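You operate a simulated robot arm through the tools that you are given. There is no shell and no other tool. Be economical: measure what you need, move in short steps, check, and stop when the job is done.

Carry out the task below with a simulated two-armed robot. There is one attempt and no reset: what you move stays moved.

Task
Pick up the cream can with one hand, pass it to the other hand and put it on the lower wooden wall shelf. Set down upright: cream can.

The check looks at the end state, three seconds after you hand in, the way a careful person would. Anything else that was tipped, shoved, dropped, spilled or broken makes it a failure.

Robot
Two 7-joint arms with three-finger grippers on one trunk, on a base that drives. Base frame: it is fixed to the floor where the robot stands at the start and does not move with it; the origin is under the middle of the robot, x ahead of it, y to its left, z up. Readings come in cm, rad, newtons and seconds.
The left shoulder is at the start at [3, 12.4, 98.3], the right one opposite. With the tool pointing down near the work surface each hand reaches from about 10 to 76 cm from the robot's upright axis, wherever it stands, measured 20 degrees to its own side. Places, roughly: lower wooden wall shelf (118x19 cm) [2, 414, 120]. Payload 2.2 kg a hand.
Tool frame (each hand has its own): the origin (TCP) lies between the finger pads and is the grasp point; the fingertips stand 2.8 cm ahead of it; z points along the fingers, y is the line along which they close. Largest opening 10.2 cm; the body of the gripper starts 7.1 cm behind the TCP.
Orientation is that of the tool frame in the base frame, as a unit quaternion [w, x, y, z]. With the fingers straight down and closing along the base's y, the tool's x points along the base's -x, its y along +y and its z along -z.

Tools
- The arms move only by the tool arm_command. It takes "left_rows", "right_rows" or both (then of equal length, played together; a hand with none holds still); each is a list of rows, each a list of 7 numbers: the shift along the tool's x, y, z in mm, then the turn, a rotation vector about the tool's x, y, z in rad, then the gripper command, from -1 (shut) to 1 (fully open), values between in proportion. In form: [[x, y, z, wx, wy, wz, hand], ...]. A call has 1 to 20 rows; each row shifts and turns the commanded pose from where the row before left it, along the tool's axes as they then stand. A row lasts 0.2 s, in which the tool goes at most 5 cm and 0.15 rad; a call with a longer step from one row to the next is refused whole, and so is a gripper value outside its range. A pose out of reach is approached as far as the arm can. The call stops where the force on the tool passes 40 N (or 10 N more than at its start, if that is more) or the arm is blocked; 0.2 s more then pass. Each finger halts on what it meets, pressing with about 25 N; the grip force reading is that of the motor and also rises with nothing between the fingers. The clock runs only during rows and for 0.2 s after the last one: add rows that do not move to give the fingers time. The reply holds the time, the measured pose of the TCP, the force on the tool along the base axes, the opening and the grip force, in the units named above and with some noise, with the torque about the TCP (base axes, N m) and any sound that the robot's microphone picked up.
- Cameras (640 x 400 px; columns grow to the right, rows downward): "scene" is now at [4.29, -0.44, 169.29]; the picture's right is [-0.06, -1.00, 0.00], its down [-0.80, 0.05, -0.60] and it looks along [0.60, -0.04, -0.80] (base axes); focal length 283 px, centre (320, 200). "left" rides on the left gripper at [7.2, 3.8, -8.6] in its tool frame; the picture's right is [-0.47, 0.89, 0.00], its down [-0.60, -0.32, -0.73] and it looks along [-0.65, -0.34, 0.68] (tool axes); focal length 256 px, centre (320, 200). "right" rides on the right gripper at [6.9, 4.4, -8.6] in its tool frame; the picture's right is [-0.53, 0.85, 0.00], its down [-0.58, -0.36, -0.73] and it looks along [-0.62, -0.39, 0.68] (tool axes); focal length 256 px, centre (320, 200). There is no depth. A picture from a camera that has moved, and an enlarged one, comes with that camera's place and axes in the base frame and with its lens.
- capture(camera): a new picture of that camera. No time passes.
- raise_lower(by): slides the trunk up (or, below 0, down) by that many cm; the arms and the scene camera ride with it, the base frame stays. It gives what a move gives, with no picture.
- base_move(legs): drives the robot by 1 to 6 legs, each [ahead, left, turn to the left] in cm, cm and rad, along the robot's own axes; the way and the turn of a leg run together, so that a leg with both is an arc; at most 150 cm and 3.142 rad a leg. The arms and the cameras ride along, it lands a little off, and it stops where it bumps. It gives what a move gives.
- aim_head(pan, tilt): turns the head with the scene camera to pan (to the left, within 2.496 rad either way) and tilt (down, from -0.506 to 1.204), counted from straight ahead of the robot. It gives what a move gives.
- close_up(camera, box): a new picture of the part [left, top, right, bottom] of that camera's present view, enlarged. No time passes.
- hand_in(): hands the job in; it is judged then, once.

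Work in short steps. Places have to be worked out from the pictures, the camera data and where the tool is seen: move nearer, look again, correct. Check each grasp and each placing, and mend what went wrong. You have 120 turns and 100 pictures in all, those below and enlarged ones among them. Open the grippers and draw the arms clear of the work before you hand the job in, unless the task says otherwise; then end with one line.

The tools are called after "Call:" as a command line: name --argument value ..., lists and objects as JSON in quotes. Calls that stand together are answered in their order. arm_command: Moves the arms, as the interface text tells. Its arguments: {"type":"object","properties":{"left_rows":{"type":"array","items":{"type":"array","items":{"type":"number"}}},"right_rows":{"type":"array","items":{"type":"array","items":{"type":"number"}}}},"required":[]} The other tools are called the same way: raise_lower (by) slides the trunk up or down; base_move (legs) drives the base; aim_head (pan, tilt) turns the head that bears the scene camera; capture (camera) takes a picture; close_up (camera, box) takes an enlarged picture of a part of a camera's view; hand_in () hands the job in.

At the start:

```text
t: 0.0
left_tcp_pos: [54.55, 15.88, 92.39]
left_tool_rot: [0.0, -0.001, 1.0, 0.0]
left_force: [0.2, -0.4, 0.0]
left_torque: [-0.04, 0.02, -0.02]
left_grip_width: 10.19
left_grasp_force: 0.0
right_tcp_pos: [41.15, -27.24, 87.88]
right_tool_rot: [0.0, 0.0, 1.0, 0.001]
right_force: [-0.5, -0.2, -0.1]
right_torque: [0.03, 0.0, 0.0]
right_grip_width: 10.19
right_grasp_force: 0.1
trunk travel left (down, up): [-22.5, 31.5]
robot x, y, heading: [-0.12, -0.01, -0.0]
head pan, tilt: [-0.059, 0.93]
```

scene: 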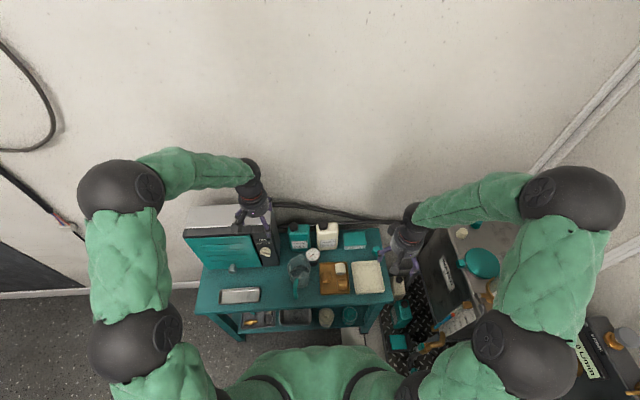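
right: 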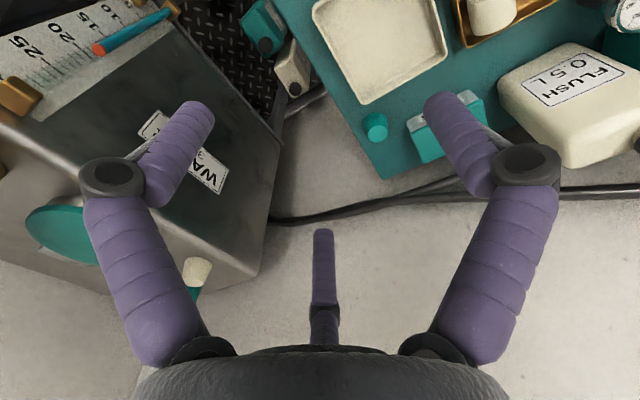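
left: 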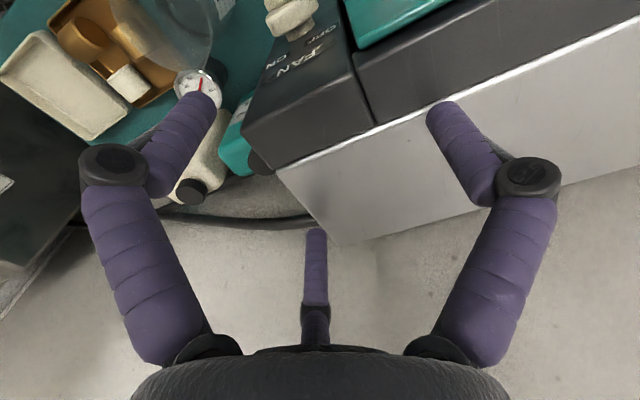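

I'll enlarge the bench area to identify the cream can (probably the "FLUSH 0.5 L" one).

Call:
close_up --camera "scene" --box '[180, 190, 440, 352]'

Call:
close_up --camera "right" --box '[300, 0, 640, 212]'

```text
2.46 times, centred on (310, 271) of scene
camera zoom: at [4.29, -0.44, 169.29], right [-0.06, -1.0, 0.0], down [-0.8, 0.05, -0.6], along [0.6, -0.04, -0.8], focal length 697 px, centre (345, 25)
```

zoom: 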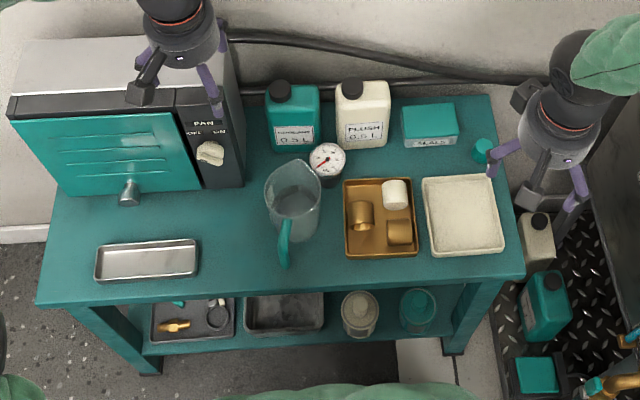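

```text
1.88 times, centred on (470, 106) of right
camera zoom: at [34.28, -22.91, 96.59], right [0.53, 0.85, 0.0], down [0.58, -0.36, 0.73], along [0.62, -0.39, -0.68], focal length 482 px, centre (38, 377)
```

zoom: 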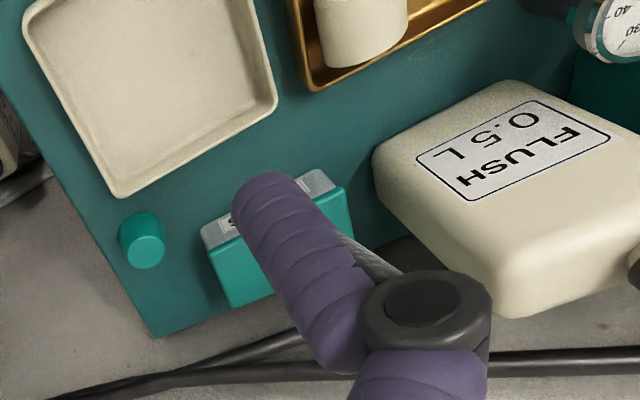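

The FLUSH can stands near x≈57, y≈-8 on the bench (z≈65). I'll look at the other beige can at the right, and toward the shelf on the left.

Call:
aim_head --pan -0.5 --tilt 0.9

Call:
capture --camera "scene"

Call:
aim_head --pan 1.57 --tilt 0.3

Call:
capture --camera "scene"

```text
t: 0.9
left_tcp_pos: [54.53, 15.84, 92.25]
left_tool_rot: [0.0, 0.0, 1.0, 0.0]
left_force: [0.4, 0.4, -0.4]
left_torque: [-0.02, 0.01, -0.02]
left_grip_width: 10.2
left_grasp_force: 0.0
right_tcp_pos: [41.33, -27.15, 87.91]
right_tool_rot: [0.0, 0.001, 1.0, 0.001]
right_force: [0.0, 0.1, -0.3]
right_torque: [-0.02, 0.04, -0.02]
right_grip_width: 10.18
right_grasp_force: 0.1
trunk travel left (down, up): [-22.5, 31.5]
robot x, y, heading: [0.27, -0.34, -0.003]
head pan, tilt: [-0.499, 0.901]
```

```text
94 pictures are left
camera scene: at [3.56, -3.6, 169.52], right [-0.48, -0.88, 0.0], down [-0.69, 0.37, -0.62], along [0.55, -0.3, -0.78], focal length 283 px, centre (320, 200)
```

scene: 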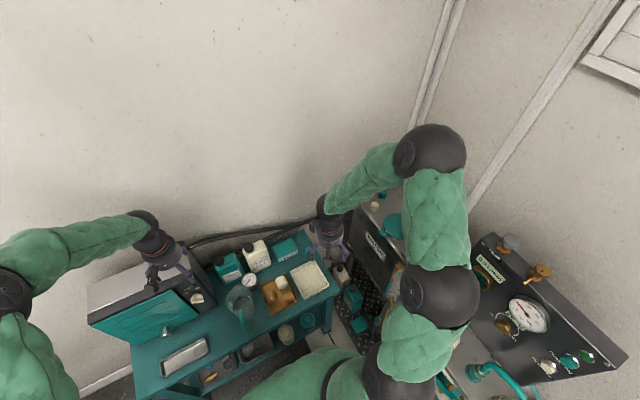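

```text
t: 2.9
left_tcp_pos: [54.69, 15.76, 92.25]
left_tool_rot: [-0.001, 0.0, 1.0, 0.0]
left_force: [-0.2, -0.9, 0.2]
left_torque: [-0.02, 0.01, -0.01]
left_grip_width: 10.19
left_grasp_force: 0.1
right_tcp_pos: [41.23, -27.19, 87.95]
right_tool_rot: [0.0, 0.0, 1.0, 0.001]
right_force: [0.7, -0.1, -0.1]
right_torque: [0.02, -0.02, -0.04]
right_grip_width: 10.2
right_grasp_force: 0.1
trunk travel left (down, up): [-22.5, 31.5]
robot x, y, heading: [0.45, 0.24, 0.001]
head pan, tilt: [1.571, 0.3]
```

```text
93 pictures are left
camera scene: at [-3.07, 9.34, 174.75], right [1.0, 0.0, 0.0], down [0.0, -0.3, -0.96], along [0.0, 0.96, -0.3], focal length 283 px, centre (320, 200)
```

scene: 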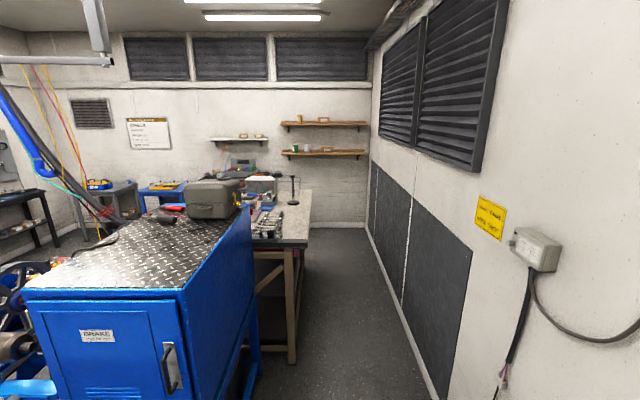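

The aisle to the shelf is clear at x≈-10..67. Now I'll check the other beige can beside the bench.

Call:
aim_head --pan -0.3 --tilt 1.0

Call:
close_up --camera "scene" --box '[230, 190, 410, 302]'

Call:
close_up --camera "right" --box '[180, 0, 360, 112]'

```text
t: 4.7
left_tcp_pos: [54.61, 15.92, 92.33]
left_tool_rot: [0.0, 0.0, 1.0, 0.0]
left_force: [0.3, -0.1, -0.6]
left_torque: [0.02, -0.02, -0.03]
left_grip_width: 10.2
left_grasp_force: 0.1
right_tcp_pos: [41.27, -27.15, 87.88]
right_tool_rot: [0.0, 0.0, 1.0, 0.001]
right_force: [0.2, 0.1, -0.3]
right_torque: [-0.01, -0.02, 0.0]
right_grip_width: 10.18
right_grasp_force: 0.1
trunk travel left (down, up): [-22.5, 31.5]
robot x, y, heading: [-0.26, 0.03, -0.003]
head pan, tilt: [-0.3, 1.0]
```

```text
3.56 times, centred on (320, 246) of scene
camera zoom: at [3.58, -2.05, 168.8], right [-0.3, -0.96, 0.0], down [-0.8, 0.25, -0.54], along [0.52, -0.16, -0.84], focal length 1007 px, centre (320, 36)
```

zoom: 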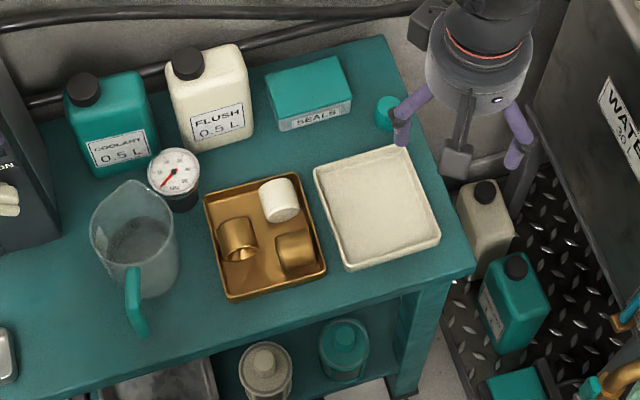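

```text
3.56 times, centred on (270, 56) of right
camera zoom: at [34.28, -22.91, 96.59], right [0.53, 0.85, 0.0], down [0.58, -0.36, 0.73], along [0.62, -0.39, -0.68], focal length 910 px, centre (498, 712)
```

zoom: 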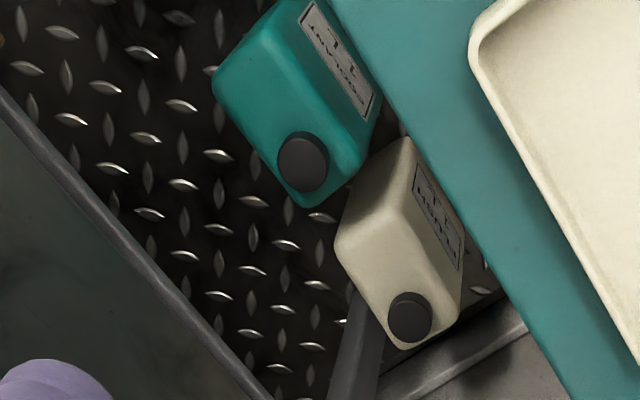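

There are two, but the FLUSH 0.5 L can on the bench is the clear target; the other is a larger can on the low platform. I'll turn the right hand -90° about its axis (closing along x) while raising it slightly, then look.

Call:
arm_command --right_rows '[[0, 0, -6, 0, 0, -0.1428, 1], [0, 0, -6, 0, 0, -0.1428, 1], [0, 0, -6, 0, 0, -0.1428, 1], [0, 0, -6, 0, 0, -0.1428, 1], [0, 0, -6, 0, 0, -0.1428, 1], [0, 0, -6, 0, 0, -0.1428, 1], [0, 0, -6, 0, 0, -0.1428, 1], [0, 0, -6, 0, 0, -0.1428, 1], [0, 0, -6, 0, 0, -0.1428, 1], [0, 0, -6, 0, 0, -0.1428, 1], [0, 0, 0, 0, 0, -0.1428, 1]]'

Call:
capture --camera "right"

Call:
capture --camera "left"

```text
t: 7.1
left_tcp_pos: [54.64, 15.72, 92.31]
left_tool_rot: [0.0, 0.0, 1.0, -0.001]
left_force: [-0.5, 0.3, 0.0]
left_torque: [-0.01, -0.01, 0.03]
left_grip_width: 10.22
left_grasp_force: 0.1
right_tcp_pos: [41.35, -27.23, 93.99]
right_tool_rot: [-0.001, 0.708, -0.706, 0.0]
right_force: [-0.2, -0.2, 0.5]
right_torque: [0.01, -0.01, -0.01]
right_grip_width: 10.2
right_grasp_force: 0.1
trunk travel left (down, up): [-22.5, 31.5]
robot x, y, heading: [-0.03, -0.27, 0.001]
head pan, tilt: [-0.3, 1.0]
```

```text
90 pictures are left
camera right: at [36.86, -34.2, 102.66], right [-0.85, 0.53, 0.0], down [0.36, 0.58, 0.73], along [0.39, 0.62, -0.68], focal length 256 px, centre (320, 200)
```

right: 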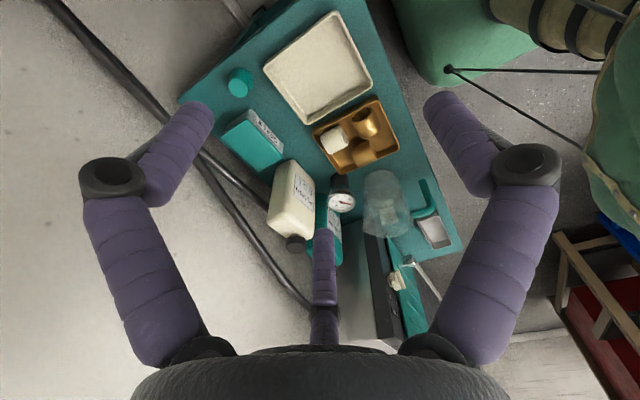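

```text
89 pictures are left
camera left: at [47.25, 19.64, 100.98], right [0.47, 0.89, 0.0], down [0.6, -0.32, 0.73], along [0.65, -0.34, -0.68], focal length 256 px, centre (320, 200)
```

left: 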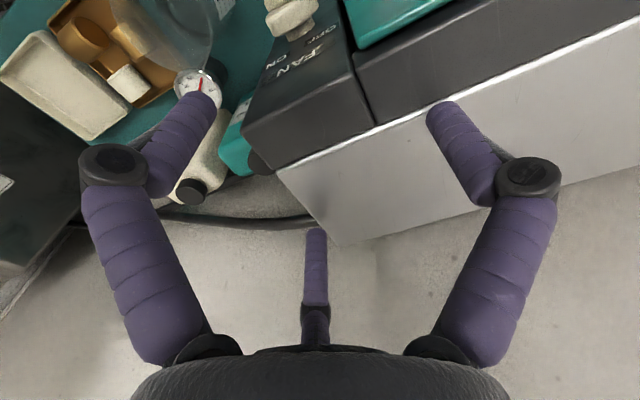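

I'll zoom both views on the can to triangulate it.

Call:
close_up --camera "right" --box '[220, 120, 380, 270]'

Call:
close_up --camera "scene" --box '[230, 190, 320, 246]'

```text
2.67 times, centred on (300, 195) of right
camera zoom: at [36.86, -34.2, 102.66], right [-0.85, 0.53, 0.0], down [0.36, 0.58, 0.73], along [0.39, 0.62, -0.68], focal length 683 px, centre (373, 213)
```

zoom: 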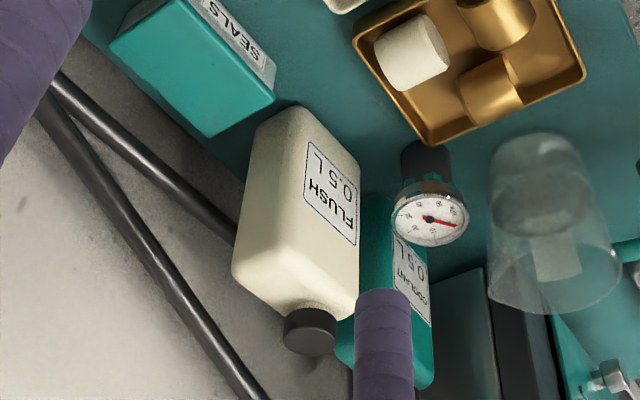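

```text
7.11 times, centred on (275, 218) of scene
camera zoom: at [3.58, -2.06, 168.8], right [-0.3, -0.96, 0.0], down [-0.8, 0.25, -0.54], along [0.52, -0.16, -0.84], focal length 2015 px, centre (640, 72)
```

zoom: 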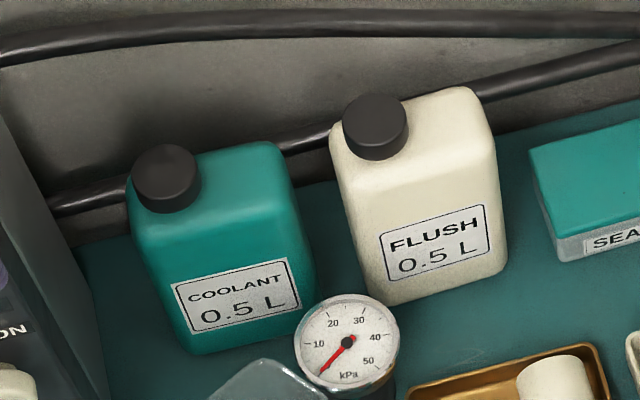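

Triangulation: can's front face x≈57.7, depth ≈5, y from -10.5 to -3.3, bottom z≈64, body top ≈76.7, cap top ≈79. I'll move the right hand above its centre (60.1, -6.9), with the opening reduced because the wall is near.

Call:
arm_command --right_rows '[[-25.4, -23.5, 0, 0, 0, 0, 0.45], [-25.4, -23.5, 0, 0, 0, 0, 0.45], [-25.4, -23.5, 0, 0, 0, 0, 0.45], [-25.4, -23.5, 0, 0, 0, 0, 0.45], [-25.4, -23.5, 0, 0, 0, 0, 0.45], [-25.4, -23.5, 0, 0, 0, 0, 0.45], [-25.4, -23.5, 0, 0, 0, 0, 0.45], [-25.4, -23.5, 0, 0, 0, 0, 0.45], [0, 0, 0, 0, 0, 0, 0.45]]'

Call:
capture --camera "right"

Call:
capture --camera "scene"

Call:
capture --camera "left"

```text
t: 9.1
left_tcp_pos: [54.58, 15.7, 92.31]
left_tool_rot: [0.001, 0.001, 1.0, 0.0]
left_force: [-0.2, -0.7, -0.3]
left_torque: [0.01, 0.01, 0.03]
left_grip_width: 10.22
left_grasp_force: 0.1
right_tcp_pos: [60.1, -7.24, 93.89]
right_tool_rot: [0.0, 0.707, -0.707, 0.0]
right_force: [0.3, 0.3, 0.1]
right_torque: [0.01, 0.0, 0.0]
right_grip_width: 7.39
right_grasp_force: 0.0
trunk travel left (down, up): [-22.5, 31.5]
robot x, y, heading: [-0.18, -0.25, 0.001]
head pan, tilt: [-0.3, 1.0]
```

```text
86 pictures are left
camera right: at [55.7, -14.21, 102.56], right [-0.85, 0.53, 0.0], down [0.36, 0.58, 0.73], along [0.39, 0.62, -0.68], focal length 256 px, centre (320, 200)
```

right: 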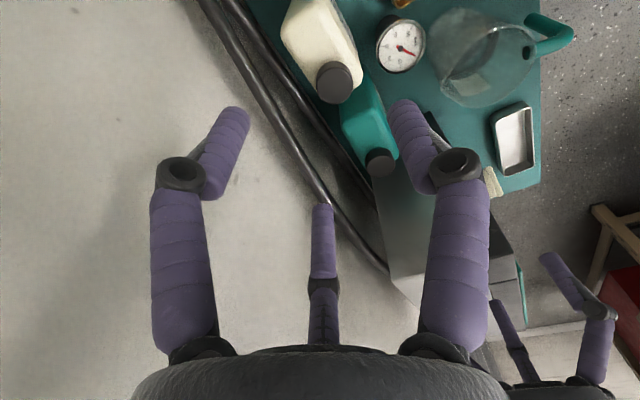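

```text
85 pictures are left
camera scene: at [3.52, -2.09, 168.8], right [-0.3, -0.96, 0.0], down [-0.8, 0.25, -0.54], along [0.52, -0.16, -0.84], focal length 283 px, centre (320, 200)
```

scene: 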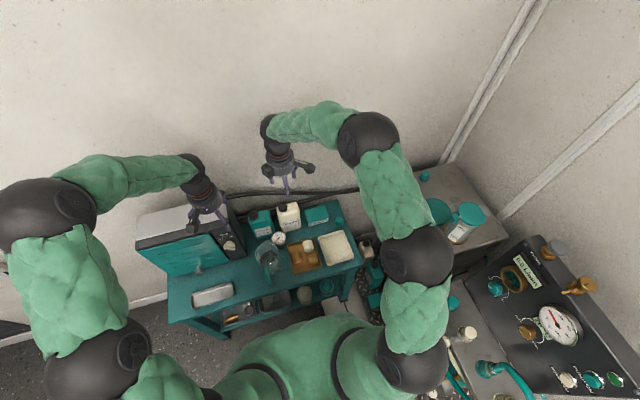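

```text
84 pictures are left
camera left: at [47.21, 19.61, 101.01], right [0.47, 0.89, 0.0], down [0.6, -0.32, 0.73], along [0.65, -0.34, -0.68], focal length 256 px, centre (320, 200)
```

left: 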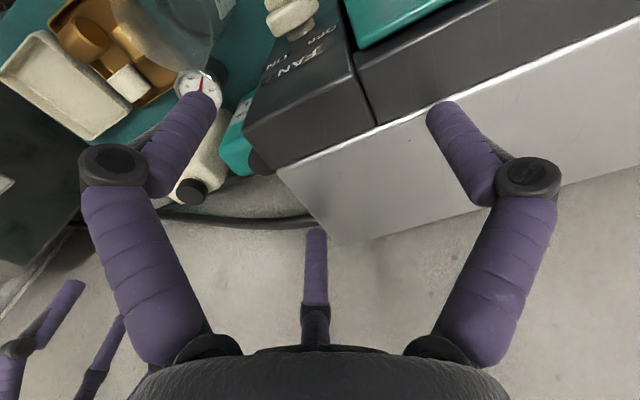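

The wrist view seems to show three finger-like parts; I'll zoom on the right gripper from the scene camera to understand its shape before descending.

Call:
close_up --camera "scene" --box '[230, 130, 350, 205]'

Call:
close_up --camera "left" --box '[0, 220, 200, 400]'

Call:
close_up --camera "right" --box '[460, 220, 640, 400]'

```text
5.33 times, centred on (290, 168) of scene
camera zoom: at [3.52, -2.09, 168.8], right [-0.3, -0.96, 0.0], down [-0.8, 0.25, -0.54], along [0.52, -0.16, -0.84], focal length 1511 px, centre (480, 373)
```

zoom: 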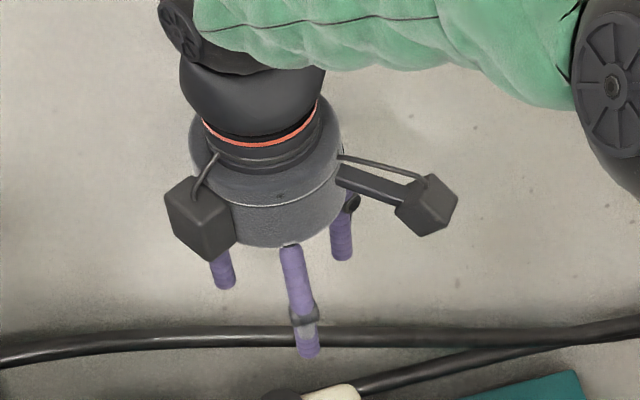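

```text
2.22 times, centred on (100, 310) of left
camera zoom: at [47.21, 19.61, 101.01], right [0.47, 0.89, 0.0], down [0.6, -0.32, 0.73], along [0.65, -0.34, -0.68], focal length 569 px, centre (809, -44)
```

zoom: 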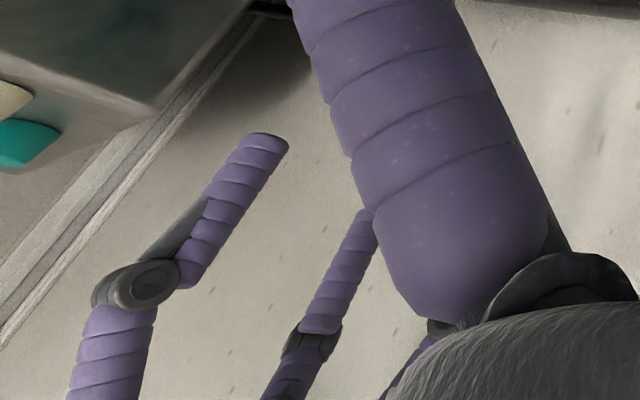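

```text
2.22 times, centred on (550, 310) of right
camera zoom: at [55.7, -14.21, 102.56], right [-0.85, 0.53, 0.0], down [0.36, 0.58, 0.73], along [0.39, 0.62, -0.68], focal length 569 px, centre (-191, -44)
```

zoom: 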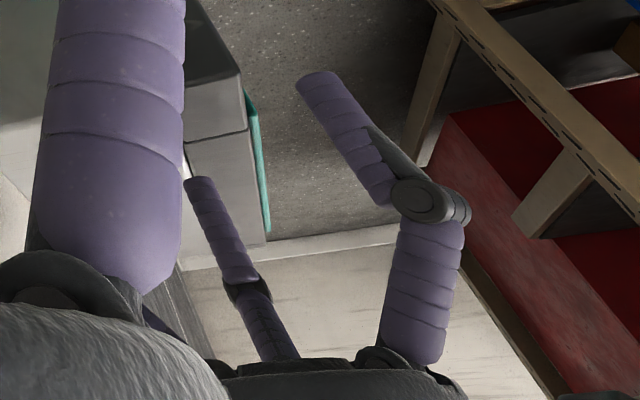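

The gripper looks three-fingered, though the text says two; with full opening, both layouts clear the can. I'll open fully and lower to just above the cap, then check.

Call:
arm_command --right_rows '[[-3.4, 1, 0, 0, 0, 0, 1], [0, 0, 20, 0, 0, 0, 1], [0, 0, 25, 0, 0, 0, 1], [0, 0, 25, 0, 0, 0, 1], [0, 0, 25, 0, 0, 0, 1], [0, 0, 10, 0, 0, 0, 1], [0, 0, 0, 0, 0, 0, 1]]'

Call:
capture --camera "right"

Call:
close_up --camera "scene" --box '[230, 150, 350, 225]'

```text
t: 10.7
left_tcp_pos: [54.59, 15.82, 92.33]
left_tool_rot: [0.0, 0.0, 1.0, 0.0]
left_force: [-1.0, 0.1, 0.1]
left_torque: [-0.01, 0.02, 0.01]
left_grip_width: 10.19
left_grasp_force: 0.0
right_tcp_pos: [59.86, -6.57, 83.37]
right_tool_rot: [0.0, -0.707, 0.707, 0.001]
right_force: [-0.6, -0.6, -0.6]
right_torque: [0.0, 0.02, 0.01]
right_grip_width: 10.19
right_grasp_force: 0.0
trunk travel left (down, up): [-22.5, 31.5]
robot x, y, heading: [0.05, 0.09, 0.001]
head pan, tilt: [-0.3, 1.0]
```

```text
80 pictures are left
camera right: at [55.43, -13.59, 92.02], right [-0.85, 0.53, 0.0], down [0.36, 0.58, 0.73], along [0.39, 0.62, -0.68], focal length 256 px, centre (320, 200)
```

right: 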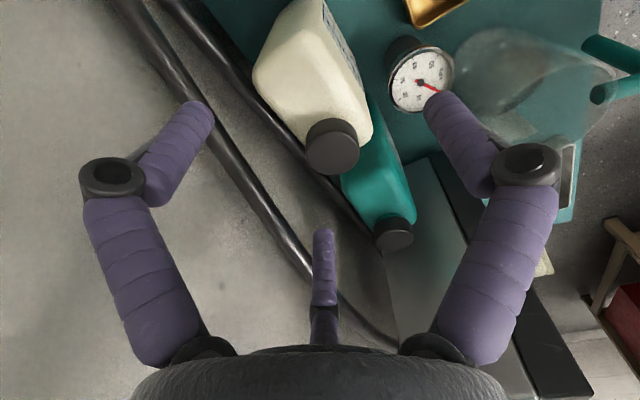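

```text
5.33 times, centred on (290, 188) of scene
camera zoom: at [3.58, -2.05, 168.8], right [-0.3, -0.96, 0.0], down [-0.8, 0.25, -0.54], along [0.52, -0.16, -0.84], focal length 1511 px, centre (480, 267)
```

zoom: 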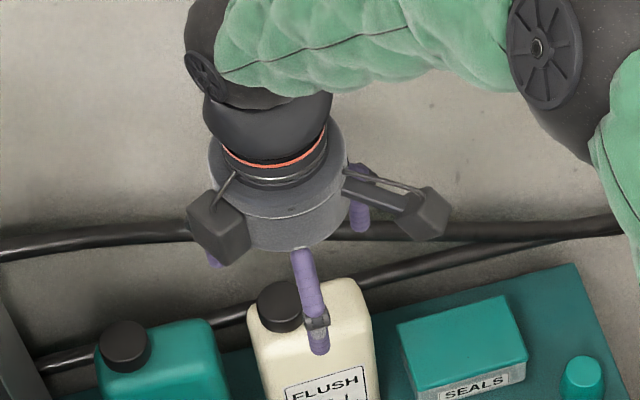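

Alignment matches (cap slightly toward the coolant can side, as expected). I'll nudge y by -3 mm and descend part-way, watching force.

Call:
arm_command --right_rows '[[2.5, -1, 0, 0, 0, 0, 1], [0, 0, 15, 0, 0, 0, 1], [0, 0, 15, 0, 0, 0, 1], [0, 0, 15, 0, 0, 0, 1], [0, 0, 10, 0, 0, 0, 1], [0, 0, 0, 0, 0, 0, 1]]'

Call:
capture --camera "right"

Call:
close_up --camera "scene" --box '[230, 150, 350, 225]'

```text
t: 12.1
left_tcp_pos: [54.52, 15.9, 92.32]
left_tool_rot: [-0.001, 0.0, 1.0, -0.001]
left_force: [0.2, 0.1, -0.8]
left_torque: [-0.07, 0.0, -0.01]
left_grip_width: 10.22
left_grasp_force: 0.1
right_tcp_pos: [59.97, -6.82, 77.86]
right_tool_rot: [-0.001, 0.708, -0.707, 0.0]
right_force: [-0.6, 0.1, -0.4]
right_torque: [0.0, 0.01, -0.02]
right_grip_width: 10.2
right_grasp_force: 0.1
trunk travel left (down, up): [-22.5, 31.5]
robot x, y, heading: [0.02, -0.31, -0.003]
head pan, tilt: [-0.3, 1.0]
```

```text
78 pictures are left
camera right: at [55.53, -13.74, 86.53], right [-0.85, 0.53, 0.0], down [0.36, 0.58, 0.73], along [0.39, 0.62, -0.68], focal length 256 px, centre (320, 200)
```

right: 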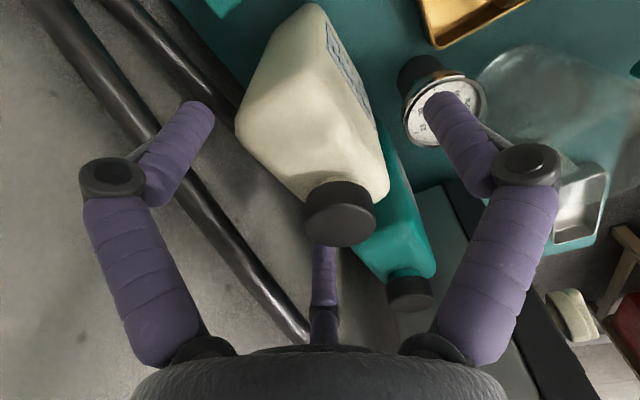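

```text
5.33 times, centred on (290, 188) of scene
camera zoom: at [3.58, -2.05, 168.8], right [-0.3, -0.96, 0.0], down [-0.8, 0.25, -0.54], along [0.52, -0.16, -0.84], focal length 1511 px, centre (480, 267)
```

zoom: 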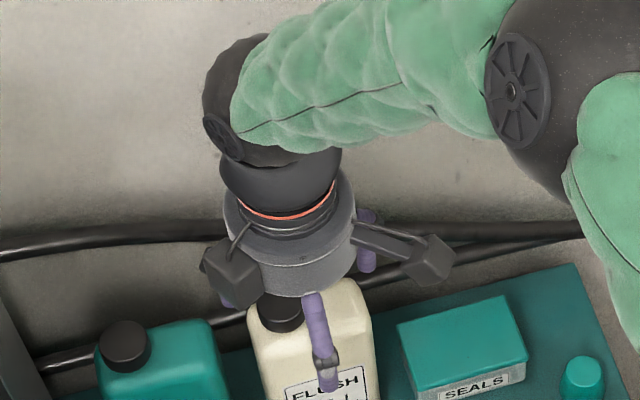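

No contact so far. Continue down 4 cm to the grasp height.

Call:
arm_command --right_rows '[[0, 0, 14, 0, 0, 0, 1], [0, 0, 14, 0, 0, 0, 1], [0, 0, 13, 0, 0, 0, 1], [0, 0, 0, 0, 0, 0, 1]]'

Call:
capture --camera "right"

```text
t: 13.1
left_tcp_pos: [54.61, 15.78, 92.27]
left_tool_rot: [0.0, 0.0, 1.0, 0.0]
left_force: [-0.1, 0.0, 0.1]
left_torque: [0.03, 0.0, -0.01]
left_grip_width: 10.21
left_grasp_force: 0.0
right_tcp_pos: [60.0, -6.67, 73.84]
right_tool_rot: [-0.001, 0.707, -0.707, 0.0]
right_force: [0.5, -0.2, -0.8]
right_torque: [0.03, 0.01, 0.02]
right_grip_width: 10.21
right_grasp_force: 0.1
trunk travel left (down, up): [-22.5, 31.5]
robot x, y, heading: [-0.27, -0.14, -0.003]
head pan, tilt: [-0.3, 1.0]
```

```text
76 pictures are left
camera right: at [55.59, -13.72, 82.51], right [-0.85, 0.53, 0.0], down [0.36, 0.58, 0.73], along [0.39, 0.62, -0.68], focal length 256 px, centre (320, 200)
```

right: 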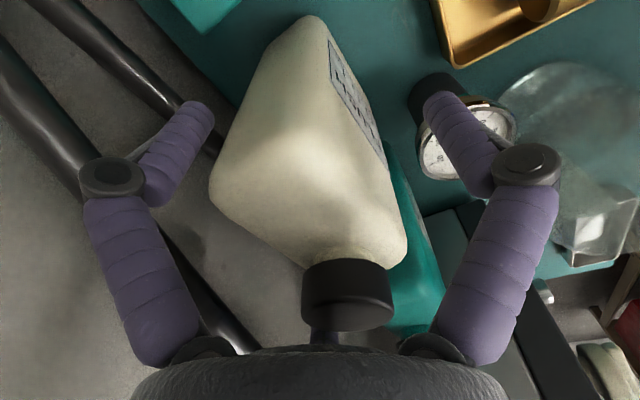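

Hand is around the can. Close in stages, first to about 6 cm, and check.

Call:
arm_command --right_rows '[[0, 0, 0, 0, 0, 0, 0.6], [0, 0, 0, 0, 0, 0, 0.4], [0, 0, 0, 0, 0, 0, 0.2], [0, 0, 0, 0, 0, 0, 0.2]]'

Call:
capture --camera "right"

```text
t: 14.1
left_tcp_pos: [54.57, 15.83, 92.33]
left_tool_rot: [-0.001, -0.001, 1.0, 0.0]
left_force: [-0.3, 0.7, 0.0]
left_torque: [-0.02, -0.03, 0.02]
left_grip_width: 10.19
left_grasp_force: 0.0
right_tcp_pos: [60.06, -6.78, 73.92]
right_tool_rot: [-0.001, 0.707, -0.707, 0.0]
right_force: [2.3, -0.8, 3.0]
right_torque: [-0.02, 0.0, 0.03]
right_grip_width: 7.06
right_grasp_force: 24.8
trunk travel left (down, up): [-22.5, 31.5]
robot x, y, heading: [-0.09, 0.11, 0.0]
head pan, tilt: [-0.3, 1.0]
```

```text
75 pictures are left
camera right: at [55.62, -13.73, 82.55], right [-0.85, 0.53, 0.0], down [0.36, 0.58, 0.73], along [0.39, 0.62, -0.68], focal length 256 px, centre (320, 200)
```

right: 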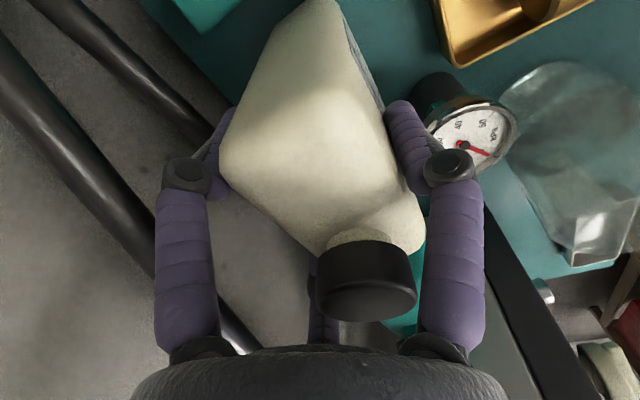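

The grip met something at 7.06 cm and the can shifted a bit in view. Checking from the scene camera.

Call:
close_up --camera "scene" --box '[230, 165, 350, 240]'

Call:
close_up --camera "left" --box '[0, 60, 280, 300]'

```text
5.33 times, centred on (290, 202) of scene
camera zoom: at [3.57, -2.04, 168.8], right [-0.3, -0.96, 0.0], down [-0.8, 0.25, -0.54], along [0.52, -0.16, -0.84], focal length 1511 px, centre (480, 187)
```

zoom: 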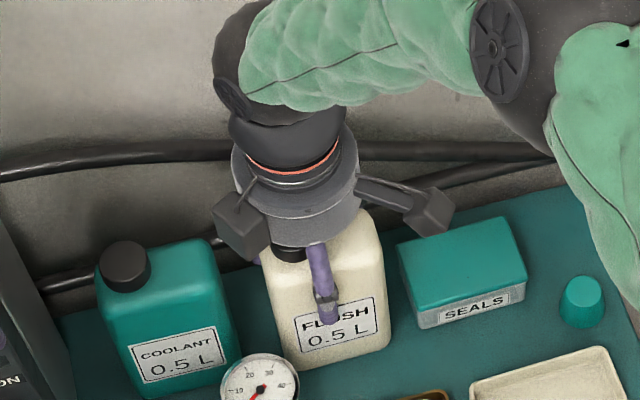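

```text
1.67 times, centred on (140, 180) of left
camera zoom: at [47.24, 19.64, 100.99], right [0.47, 0.89, 0.0], down [0.6, -0.32, 0.73], along [0.65, -0.34, -0.68], focal length 427 px, centre (620, 233)
```

zoom: 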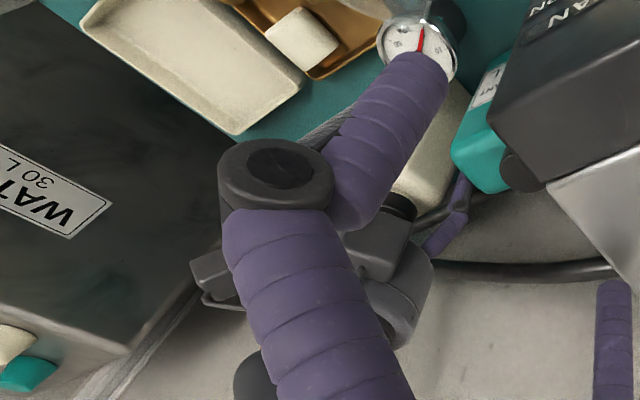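

Appears to be a stable three-point hold with the can upright. I'll command full closure and lift 2 cm to test.

Call:
arm_command --right_rows '[[0, 0, 0, 0, 0, 0, -0.3], [0, 0, 0, 0, 0, 0, -1], [0, 0, 0, 0, 0, 0, -1]]'

Call:
arm_command --right_rows '[[0, 0, -5, 0, 0, 0, -1], [0, 0, -5, 0, 0, 0, -1], [0, 0, -10, 0, 0, 0, -1], [0, 0, 0, 0, 0, 0, -1]]'

Call:
capture --camera "right"

Call:
close_up --camera "scene" --box '[230, 165, 350, 240]'

```text
t: 14.9
left_tcp_pos: [54.59, 15.94, 92.18]
left_tool_rot: [0.0, 0.0, 1.0, 0.0]
left_force: [-0.6, -0.5, -0.3]
left_torque: [-0.02, 0.01, 0.01]
left_grip_width: 10.2
left_grasp_force: 0.1
right_tcp_pos: [60.03, -6.68, 73.92]
right_tool_rot: [0.0, 0.707, -0.707, -0.001]
right_force: [3.3, -0.3, 5.4]
right_torque: [-0.04, -0.04, 0.04]
right_grip_width: 7.07
right_grasp_force: 24.5
trunk travel left (down, up): [-22.5, 31.5]
robot x, y, heading: [0.12, -0.01, -0.002]
head pan, tilt: [-0.3, 1.0]
```

```text
t: 15.9
left_tcp_pos: [54.63, 15.74, 92.28]
left_tool_rot: [0.001, 0.0, 1.0, 0.0]
left_force: [0.0, 0.1, -0.2]
left_torque: [0.02, 0.0, 0.0]
left_grip_width: 10.18
left_grasp_force: 0.1
right_tcp_pos: [59.92, -6.7, 75.79]
right_tool_rot: [0.0, 0.707, -0.707, -0.001]
right_force: [-0.4, 0.2, -5.4]
right_torque: [0.0, -0.05, 0.01]
right_grip_width: 7.06
right_grasp_force: 24.8
trunk travel left (down, up): [-22.5, 31.5]
robot x, y, heading: [0.13, 0.11, 0.002]
head pan, tilt: [-0.3, 1.0]
```

```text
72 pictures are left
camera right: at [55.58, -13.77, 84.46], right [-0.85, 0.53, 0.0], down [0.37, 0.58, 0.73], along [0.39, 0.62, -0.68], focal length 256 px, centre (320, 200)
```

right: 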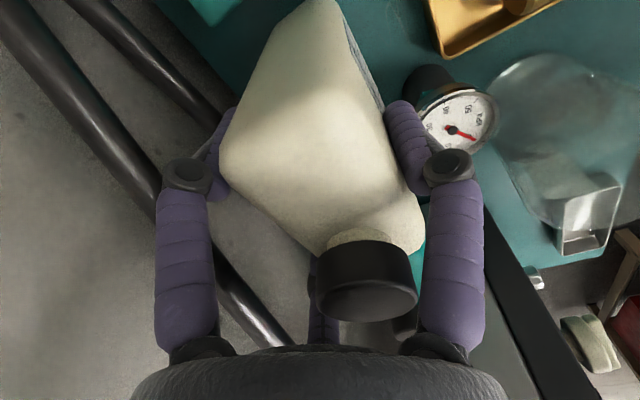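

```text
5.33 times, centred on (290, 202) of scene
camera zoom: at [3.65, -2.05, 168.79], right [-0.3, -0.96, 0.0], down [-0.8, 0.25, -0.54], along [0.52, -0.16, -0.84], focal length 1511 px, centre (480, 187)
```

zoom: 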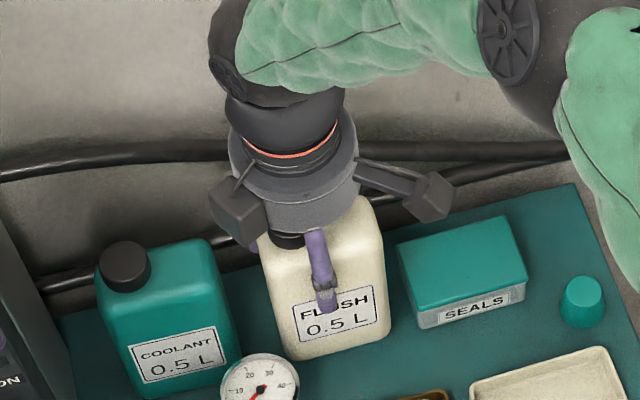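

Held firmly (≈0.55 kg); the contact pattern (front thumb + two back corners) means the grippers really act with three fingers. To leave room for the other hand, I'll set the can back down and regrip ~2.5 cm higher.

Call:
arm_command --right_rows '[[0, 0, 8, 0, 0, 0, -1], [0, 0, 7, 0, 0, 0, -1], [0, 0, 4, 0, 0, 0, -1], [0, 0, 0, 0, 0, 0, -1]]'

```text
t: 16.9
left_tcp_pos: [54.59, 15.82, 92.2]
left_tool_rot: [0.001, 0.0, 1.0, 0.0]
left_force: [0.0, 0.0, 0.4]
left_torque: [0.0, 0.0, -0.03]
left_grip_width: 10.18
left_grasp_force: 0.0
right_tcp_pos: [60.01, -6.81, 73.97]
right_tool_rot: [0.0, -0.707, 0.707, 0.0]
right_force: [-0.3, 0.0, -5.8]
right_torque: [0.01, -0.05, -0.01]
right_grip_width: 7.01
right_grasp_force: 24.8
trunk travel left (down, up): [-22.5, 31.5]
robot x, y, heading: [-0.09, -0.02, 0.0]
head pan, tilt: [-0.3, 1.0]
```

Still carrying the weight; lower a few mm more until it rests.

Call:
arm_command --right_rows '[[0, 0, 1.5, 0, 0, 0, -1], [0, 0, 0, 0, 0, 0, -1]]'

Call:
arm_command --right_rows '[[0, 0, 1.5, 0, 0, 0, -1], [0, 0, 0, 0, 0, 0, -1]]'

```text
t: 17.5
left_tcp_pos: [54.52, 16.01, 92.27]
left_tool_rot: [0.0, 0.0, 1.0, 0.001]
left_force: [-0.3, -0.3, -0.2]
left_torque: [0.0, 0.0, -0.05]
left_grip_width: 10.22
left_grasp_force: 0.1
right_tcp_pos: [60.12, -6.89, 73.79]
right_tool_rot: [0.001, -0.707, 0.708, 0.0]
right_force: [-2.8, 1.6, 4.8]
right_torque: [0.06, 0.45, -0.03]
right_grip_width: 7.08
right_grasp_force: 25.6
trunk travel left (down, up): [-22.5, 31.5]
robot x, y, heading: [-0.0, 0.23, 0.001]
head pan, tilt: [-0.3, 1.0]
```

```text
t: 18.1
left_tcp_pos: [54.39, 15.98, 92.27]
left_tool_rot: [0.001, 0.0, 1.0, 0.0]
left_force: [-0.3, 0.5, -0.5]
left_torque: [-0.03, -0.04, 0.02]
left_grip_width: 10.18
left_grasp_force: 0.1
right_tcp_pos: [60.05, -6.84, 73.9]
right_tool_rot: [-0.002, 0.708, -0.706, 0.002]
right_force: [-6.3, 0.8, 23.8]
right_torque: [-0.05, 0.46, 0.07]
right_grip_width: 7.06
right_grasp_force: 25.0
trunk travel left (down, up): [-22.5, 31.5]
robot x, y, heading: [0.53, -0.06, 0.005]
head pan, tilt: [-0.3, 1.0]
```

Resting on the bench now. Back off the press by ~2 mm, then open and raise 2.5 cm.

Call:
arm_command --right_rows '[[0, 0, -2, 0, 0, 0, -1], [0, 0, 0, 0, 0, 0, -0.3], [0, 0, 0, 0, 0, 0, 0.3], [0, 0, 0, 0, 0, 0, 0.6], [0, 0, 0, 0, 0, 0, 0.8], [0, 0, 0, 0, 0, 0, 0.8]]'

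Call:
capture --camera "right"

Call:
close_up --camera "scene" --box '[230, 165, 350, 240]'

```text
t: 19.5
left_tcp_pos: [54.45, 15.93, 92.2]
left_tool_rot: [0.0, -0.001, 1.0, 0.0]
left_force: [0.3, 1.2, -0.2]
left_torque: [0.01, 0.01, 0.0]
left_grip_width: 10.21
left_grasp_force: 0.0
right_tcp_pos: [59.94, -6.77, 73.77]
right_tool_rot: [0.0, 0.707, -0.707, 0.0]
right_force: [-0.3, -0.5, -0.2]
right_torque: [0.03, -0.01, -0.01]
right_grip_width: 9.17
right_grasp_force: 0.1
trunk travel left (down, up): [-22.5, 31.5]
robot x, y, heading: [0.07, -0.19, -0.002]
head pan, tilt: [-0.3, 1.0]
```

```text
70 pictures are left
camera right: at [55.56, -13.77, 82.44], right [-0.85, 0.53, 0.0], down [0.36, 0.58, 0.73], along [0.39, 0.62, -0.68], focal length 256 px, centre (320, 200)
```

right: 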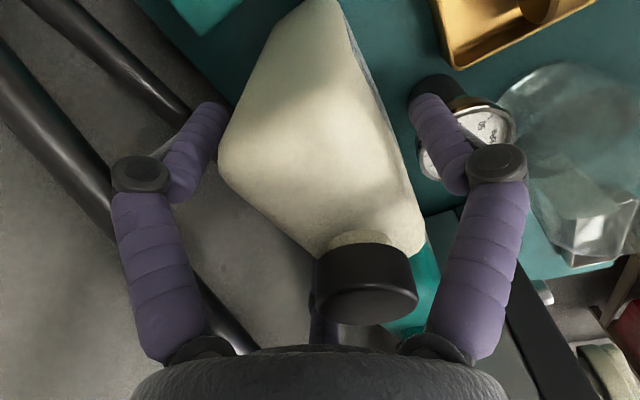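

```text
5.33 times, centred on (290, 202) of scene
camera zoom: at [3.57, -2.05, 168.8], right [-0.3, -0.96, 0.0], down [-0.8, 0.25, -0.54], along [0.52, -0.16, -0.84], focal length 1511 px, centre (480, 187)
```

zoom: 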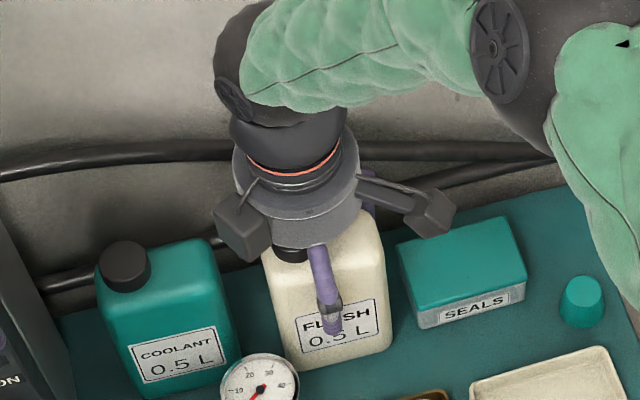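

Can stands upright. Raise 2.3 cm and regrip.

Call:
arm_command --right_rows '[[0, 0, -12, 0, 0, 0, 0.8], [0, 0, -11, 0, 0, 0, 0.8], [0, 0, 0, 0, 0, 0, 0.8], [0, 0, 0, 0, 0, 0, 0.5], [0, 0, 0, 0, 0, 0, 0.3], [0, 0, 0, 0, 0, 0, -0.3], [0, 0, 0, 0, 0, 0, -1], [0, 0, 0, 0, 0, 0, -1]]'

Call:
arm_command --right_rows '[[0, 0, -5, 0, 0, 0, -1], [0, 0, -5, 0, 0, 0, -1], [0, 0, -5, 0, 0, 0, -1], [0, 0, 0, 0, 0, 0, -1]]'

Call:
capture --camera "right"

Call:
close_up --camera "scene" --box '[230, 165, 350, 240]'

```text
t: 21.3
left_tcp_pos: [54.55, 15.8, 92.29]
left_tool_rot: [0.0, 0.0, 1.0, 0.0]
left_force: [1.0, 0.0, -0.4]
left_torque: [-0.04, 0.0, 0.04]
left_grip_width: 10.21
left_grasp_force: 0.1
right_tcp_pos: [60.01, -6.76, 76.05]
right_tool_rot: [0.0, -0.707, 0.707, 0.0]
right_force: [-1.0, 0.1, 2.5]
right_torque: [-0.06, 0.04, -0.11]
right_grip_width: 7.04
right_grasp_force: 25.0
trunk travel left (down, up): [-22.5, 31.5]
robot x, y, heading: [0.02, -0.1, -0.002]
head pan, tilt: [-0.3, 1.0]
```

```text
t: 22.3
left_tcp_pos: [54.53, 15.85, 92.18]
left_tool_rot: [0.0, 0.0, 1.0, 0.0]
left_force: [0.3, -1.0, -1.1]
left_torque: [-0.03, -0.01, -0.01]
left_grip_width: 10.21
left_grasp_force: 0.0
right_tcp_pos: [59.87, -6.81, 77.66]
right_tool_rot: [-0.001, -0.707, 0.707, 0.001]
right_force: [-0.3, -0.4, -6.5]
right_torque: [0.03, -0.06, 0.0]
right_grip_width: 7.03
right_grasp_force: 24.7
trunk travel left (down, up): [-22.5, 31.5]
robot x, y, heading: [-0.01, 0.25, 0.002]
head pan, tilt: [-0.3, 1.0]
```

```text
68 pictures are left
camera right: at [55.57, -13.78, 86.27], right [-0.85, 0.53, 0.0], down [0.37, 0.58, 0.73], along [0.39, 0.62, -0.68], focal length 256 px, centre (320, 200)
```

right: 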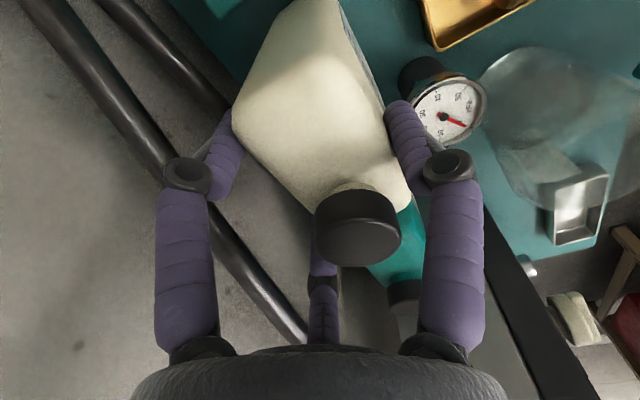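

```text
5.33 times, centred on (290, 202) of scene
camera zoom: at [3.66, -2.05, 168.79], right [-0.3, -0.96, 0.0], down [-0.8, 0.25, -0.54], along [0.52, -0.16, -0.84], focal length 1511 px, centre (480, 187)
```

zoom: 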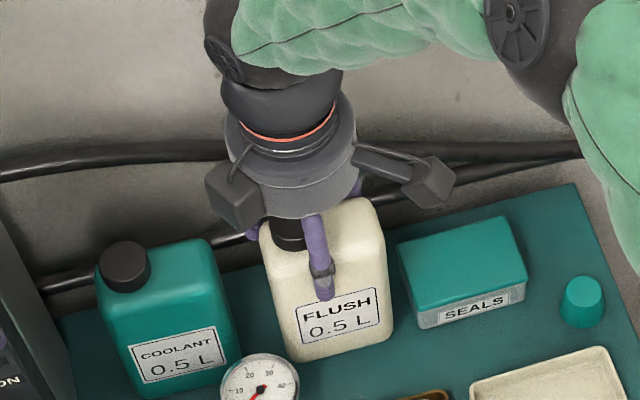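

Good grip, can upright. Lift the can 25 cm straight up.

Call:
arm_command --right_rows '[[0, 0, -20, 0, 0, 0, -1], [0, 0, -30, 0, 0, 0, -1], [0, 0, -30, 0, 0, 0, -1], [0, 0, -30, 0, 0, 0, -1], [0, 0, -30, 0, 0, 0, -1], [0, 0, -30, 0, 0, 0, -1], [0, 0, -30, 0, 0, 0, -1], [0, 0, -30, 0, 0, 0, -1], [0, 0, -20, 0, 0, 0, -1], [0, 0, 0, 0, 0, 0, -1]]'

Call:
aim_head --pan 2.45 --tilt 0.6

Call:
capture --camera "scene"

Call:
aim_head --pan 1.2 --tilt 0.6

Call:
capture --camera "scene"

```text
t: 24.5
left_tcp_pos: [54.62, 15.76, 92.22]
left_tool_rot: [0.0, -0.001, 1.0, -0.001]
left_force: [-0.6, -1.2, -0.1]
left_torque: [0.03, -0.02, 0.0]
left_grip_width: 10.19
left_grasp_force: 0.1
right_tcp_pos: [59.96, -6.94, 102.61]
right_tool_rot: [0.0, -0.707, 0.707, 0.0]
right_force: [0.2, -0.3, -5.8]
right_torque: [0.05, -0.11, -0.02]
right_grip_width: 7.05
right_grasp_force: 25.0
trunk travel left (down, up): [-22.5, 31.5]
robot x, y, heading: [0.28, -0.05, -0.0]
head pan, tilt: [-0.3, 1.0]
```

```text
t: 26.9
left_tcp_pos: [54.49, 15.85, 92.27]
left_tool_rot: [0.0, 0.0, 1.0, -0.001]
left_force: [0.2, -0.3, 0.7]
left_torque: [0.01, -0.02, 0.04]
left_grip_width: 10.23
left_grasp_force: 0.1
right_tcp_pos: [59.92, -7.05, 102.61]
right_tool_rot: [-0.001, 0.707, -0.707, -0.001]
right_force: [-0.2, 0.0, -5.1]
right_torque: [0.07, -0.05, 0.0]
right_grip_width: 7.05
right_grasp_force: 24.9
trunk travel left (down, up): [-22.5, 31.5]
robot x, y, heading: [0.48, 0.06, -0.004]
head pan, tilt: [2.45, 0.6]
```

```text
66 pictures are left
camera scene: at [-9.82, 5.64, 172.0], right [0.64, 0.77, 0.0], down [0.43, -0.36, -0.83], along [-0.64, 0.53, -0.56], focal length 283 px, centre (320, 200)
```

scene: 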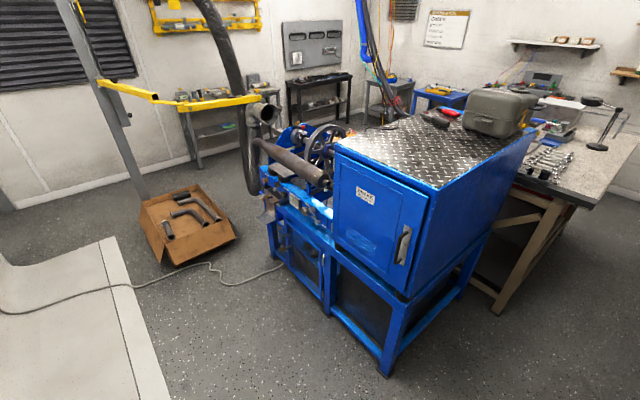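

```text
t: 28.4
left_tcp_pos: [54.54, 15.89, 92.26]
left_tool_rot: [0.0, 0.0, 1.0, 0.001]
left_force: [0.5, 0.2, -0.2]
left_torque: [0.04, 0.01, -0.02]
left_grip_width: 10.22
left_grasp_force: 0.0
right_tcp_pos: [60.03, -6.97, 102.61]
right_tool_rot: [0.001, -0.707, 0.707, 0.0]
right_force: [0.8, -0.2, -5.8]
right_torque: [0.03, -0.02, -0.01]
right_grip_width: 7.03
right_grasp_force: 25.2
trunk travel left (down, up): [-22.5, 31.5]
robot x, y, heading: [0.25, -0.1, 0.002]
head pan, tilt: [1.201, 0.6]
```

```text
65 pictures are left
camera scene: at [0.17, 8.25, 172.0], right [0.93, -0.36, 0.0], down [-0.2, -0.53, -0.82], along [0.3, 0.77, -0.57], focal length 283 px, centre (320, 200)
```

scene: 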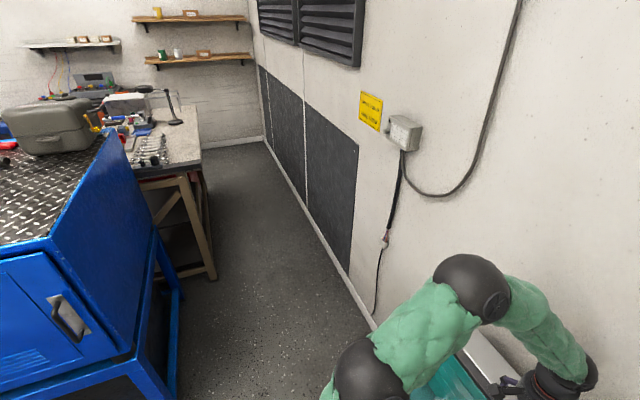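

Floor behind is clear. I'll back the base 30 cm away from the bench, keeping the can held.

Call:
base_move --legs '[[-30, 0, 0]]'

Call:
aim_head --pan 0 --tilt 0.75

Call:
capture --camera "scene"

```text
t: 30.5
left_tcp_pos: [23.58, 16.13, 92.18]
left_tool_rot: [0.0, -0.002, 1.0, -0.001]
left_force: [-0.3, -0.2, -0.1]
left_torque: [0.02, -0.02, 0.01]
left_grip_width: 10.2
left_grasp_force: 0.0
right_tcp_pos: [29.12, -6.84, 102.7]
right_tool_rot: [-0.001, 0.709, -0.706, 0.0]
right_force: [-0.5, -0.1, -6.3]
right_torque: [0.1, -0.05, -0.02]
right_grip_width: 7.05
right_grasp_force: 24.8
trunk travel left (down, up): [-22.5, 31.5]
robot x, y, heading: [-30.93, -0.11, 0.008]
head pan, tilt: [1.201, 0.6]
```

```text
t: 31.9
left_tcp_pos: [23.77, 16.02, 92.27]
left_tool_rot: [0.001, -0.002, 1.0, 0.0]
left_force: [0.1, 0.2, -0.3]
left_torque: [-0.02, -0.03, 0.02]
left_grip_width: 10.23
left_grasp_force: 0.1
right_tcp_pos: [29.17, -6.72, 102.59]
right_tool_rot: [0.001, 0.709, -0.705, -0.001]
right_force: [0.6, 0.3, -5.9]
right_torque: [0.05, -0.03, 0.0]
right_grip_width: 7.06
right_grasp_force: 25.1
trunk travel left (down, up): [-22.5, 31.5]
robot x, y, heading: [-30.72, -0.08, 0.003]
head pan, tilt: [0.0, 0.75]
```

```text
64 pictures are left
camera scene: at [-25.51, -0.04, 170.71], right [0.01, -1.0, 0.0], down [-0.68, 0.0, -0.73], along [0.73, 0.0, -0.68], focal length 283 px, centre (320, 200)
```

scene: 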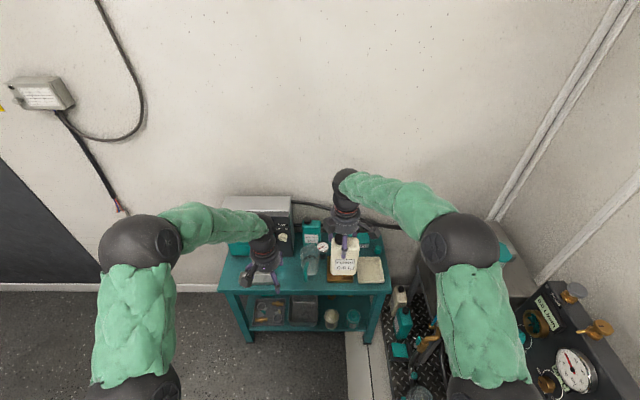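

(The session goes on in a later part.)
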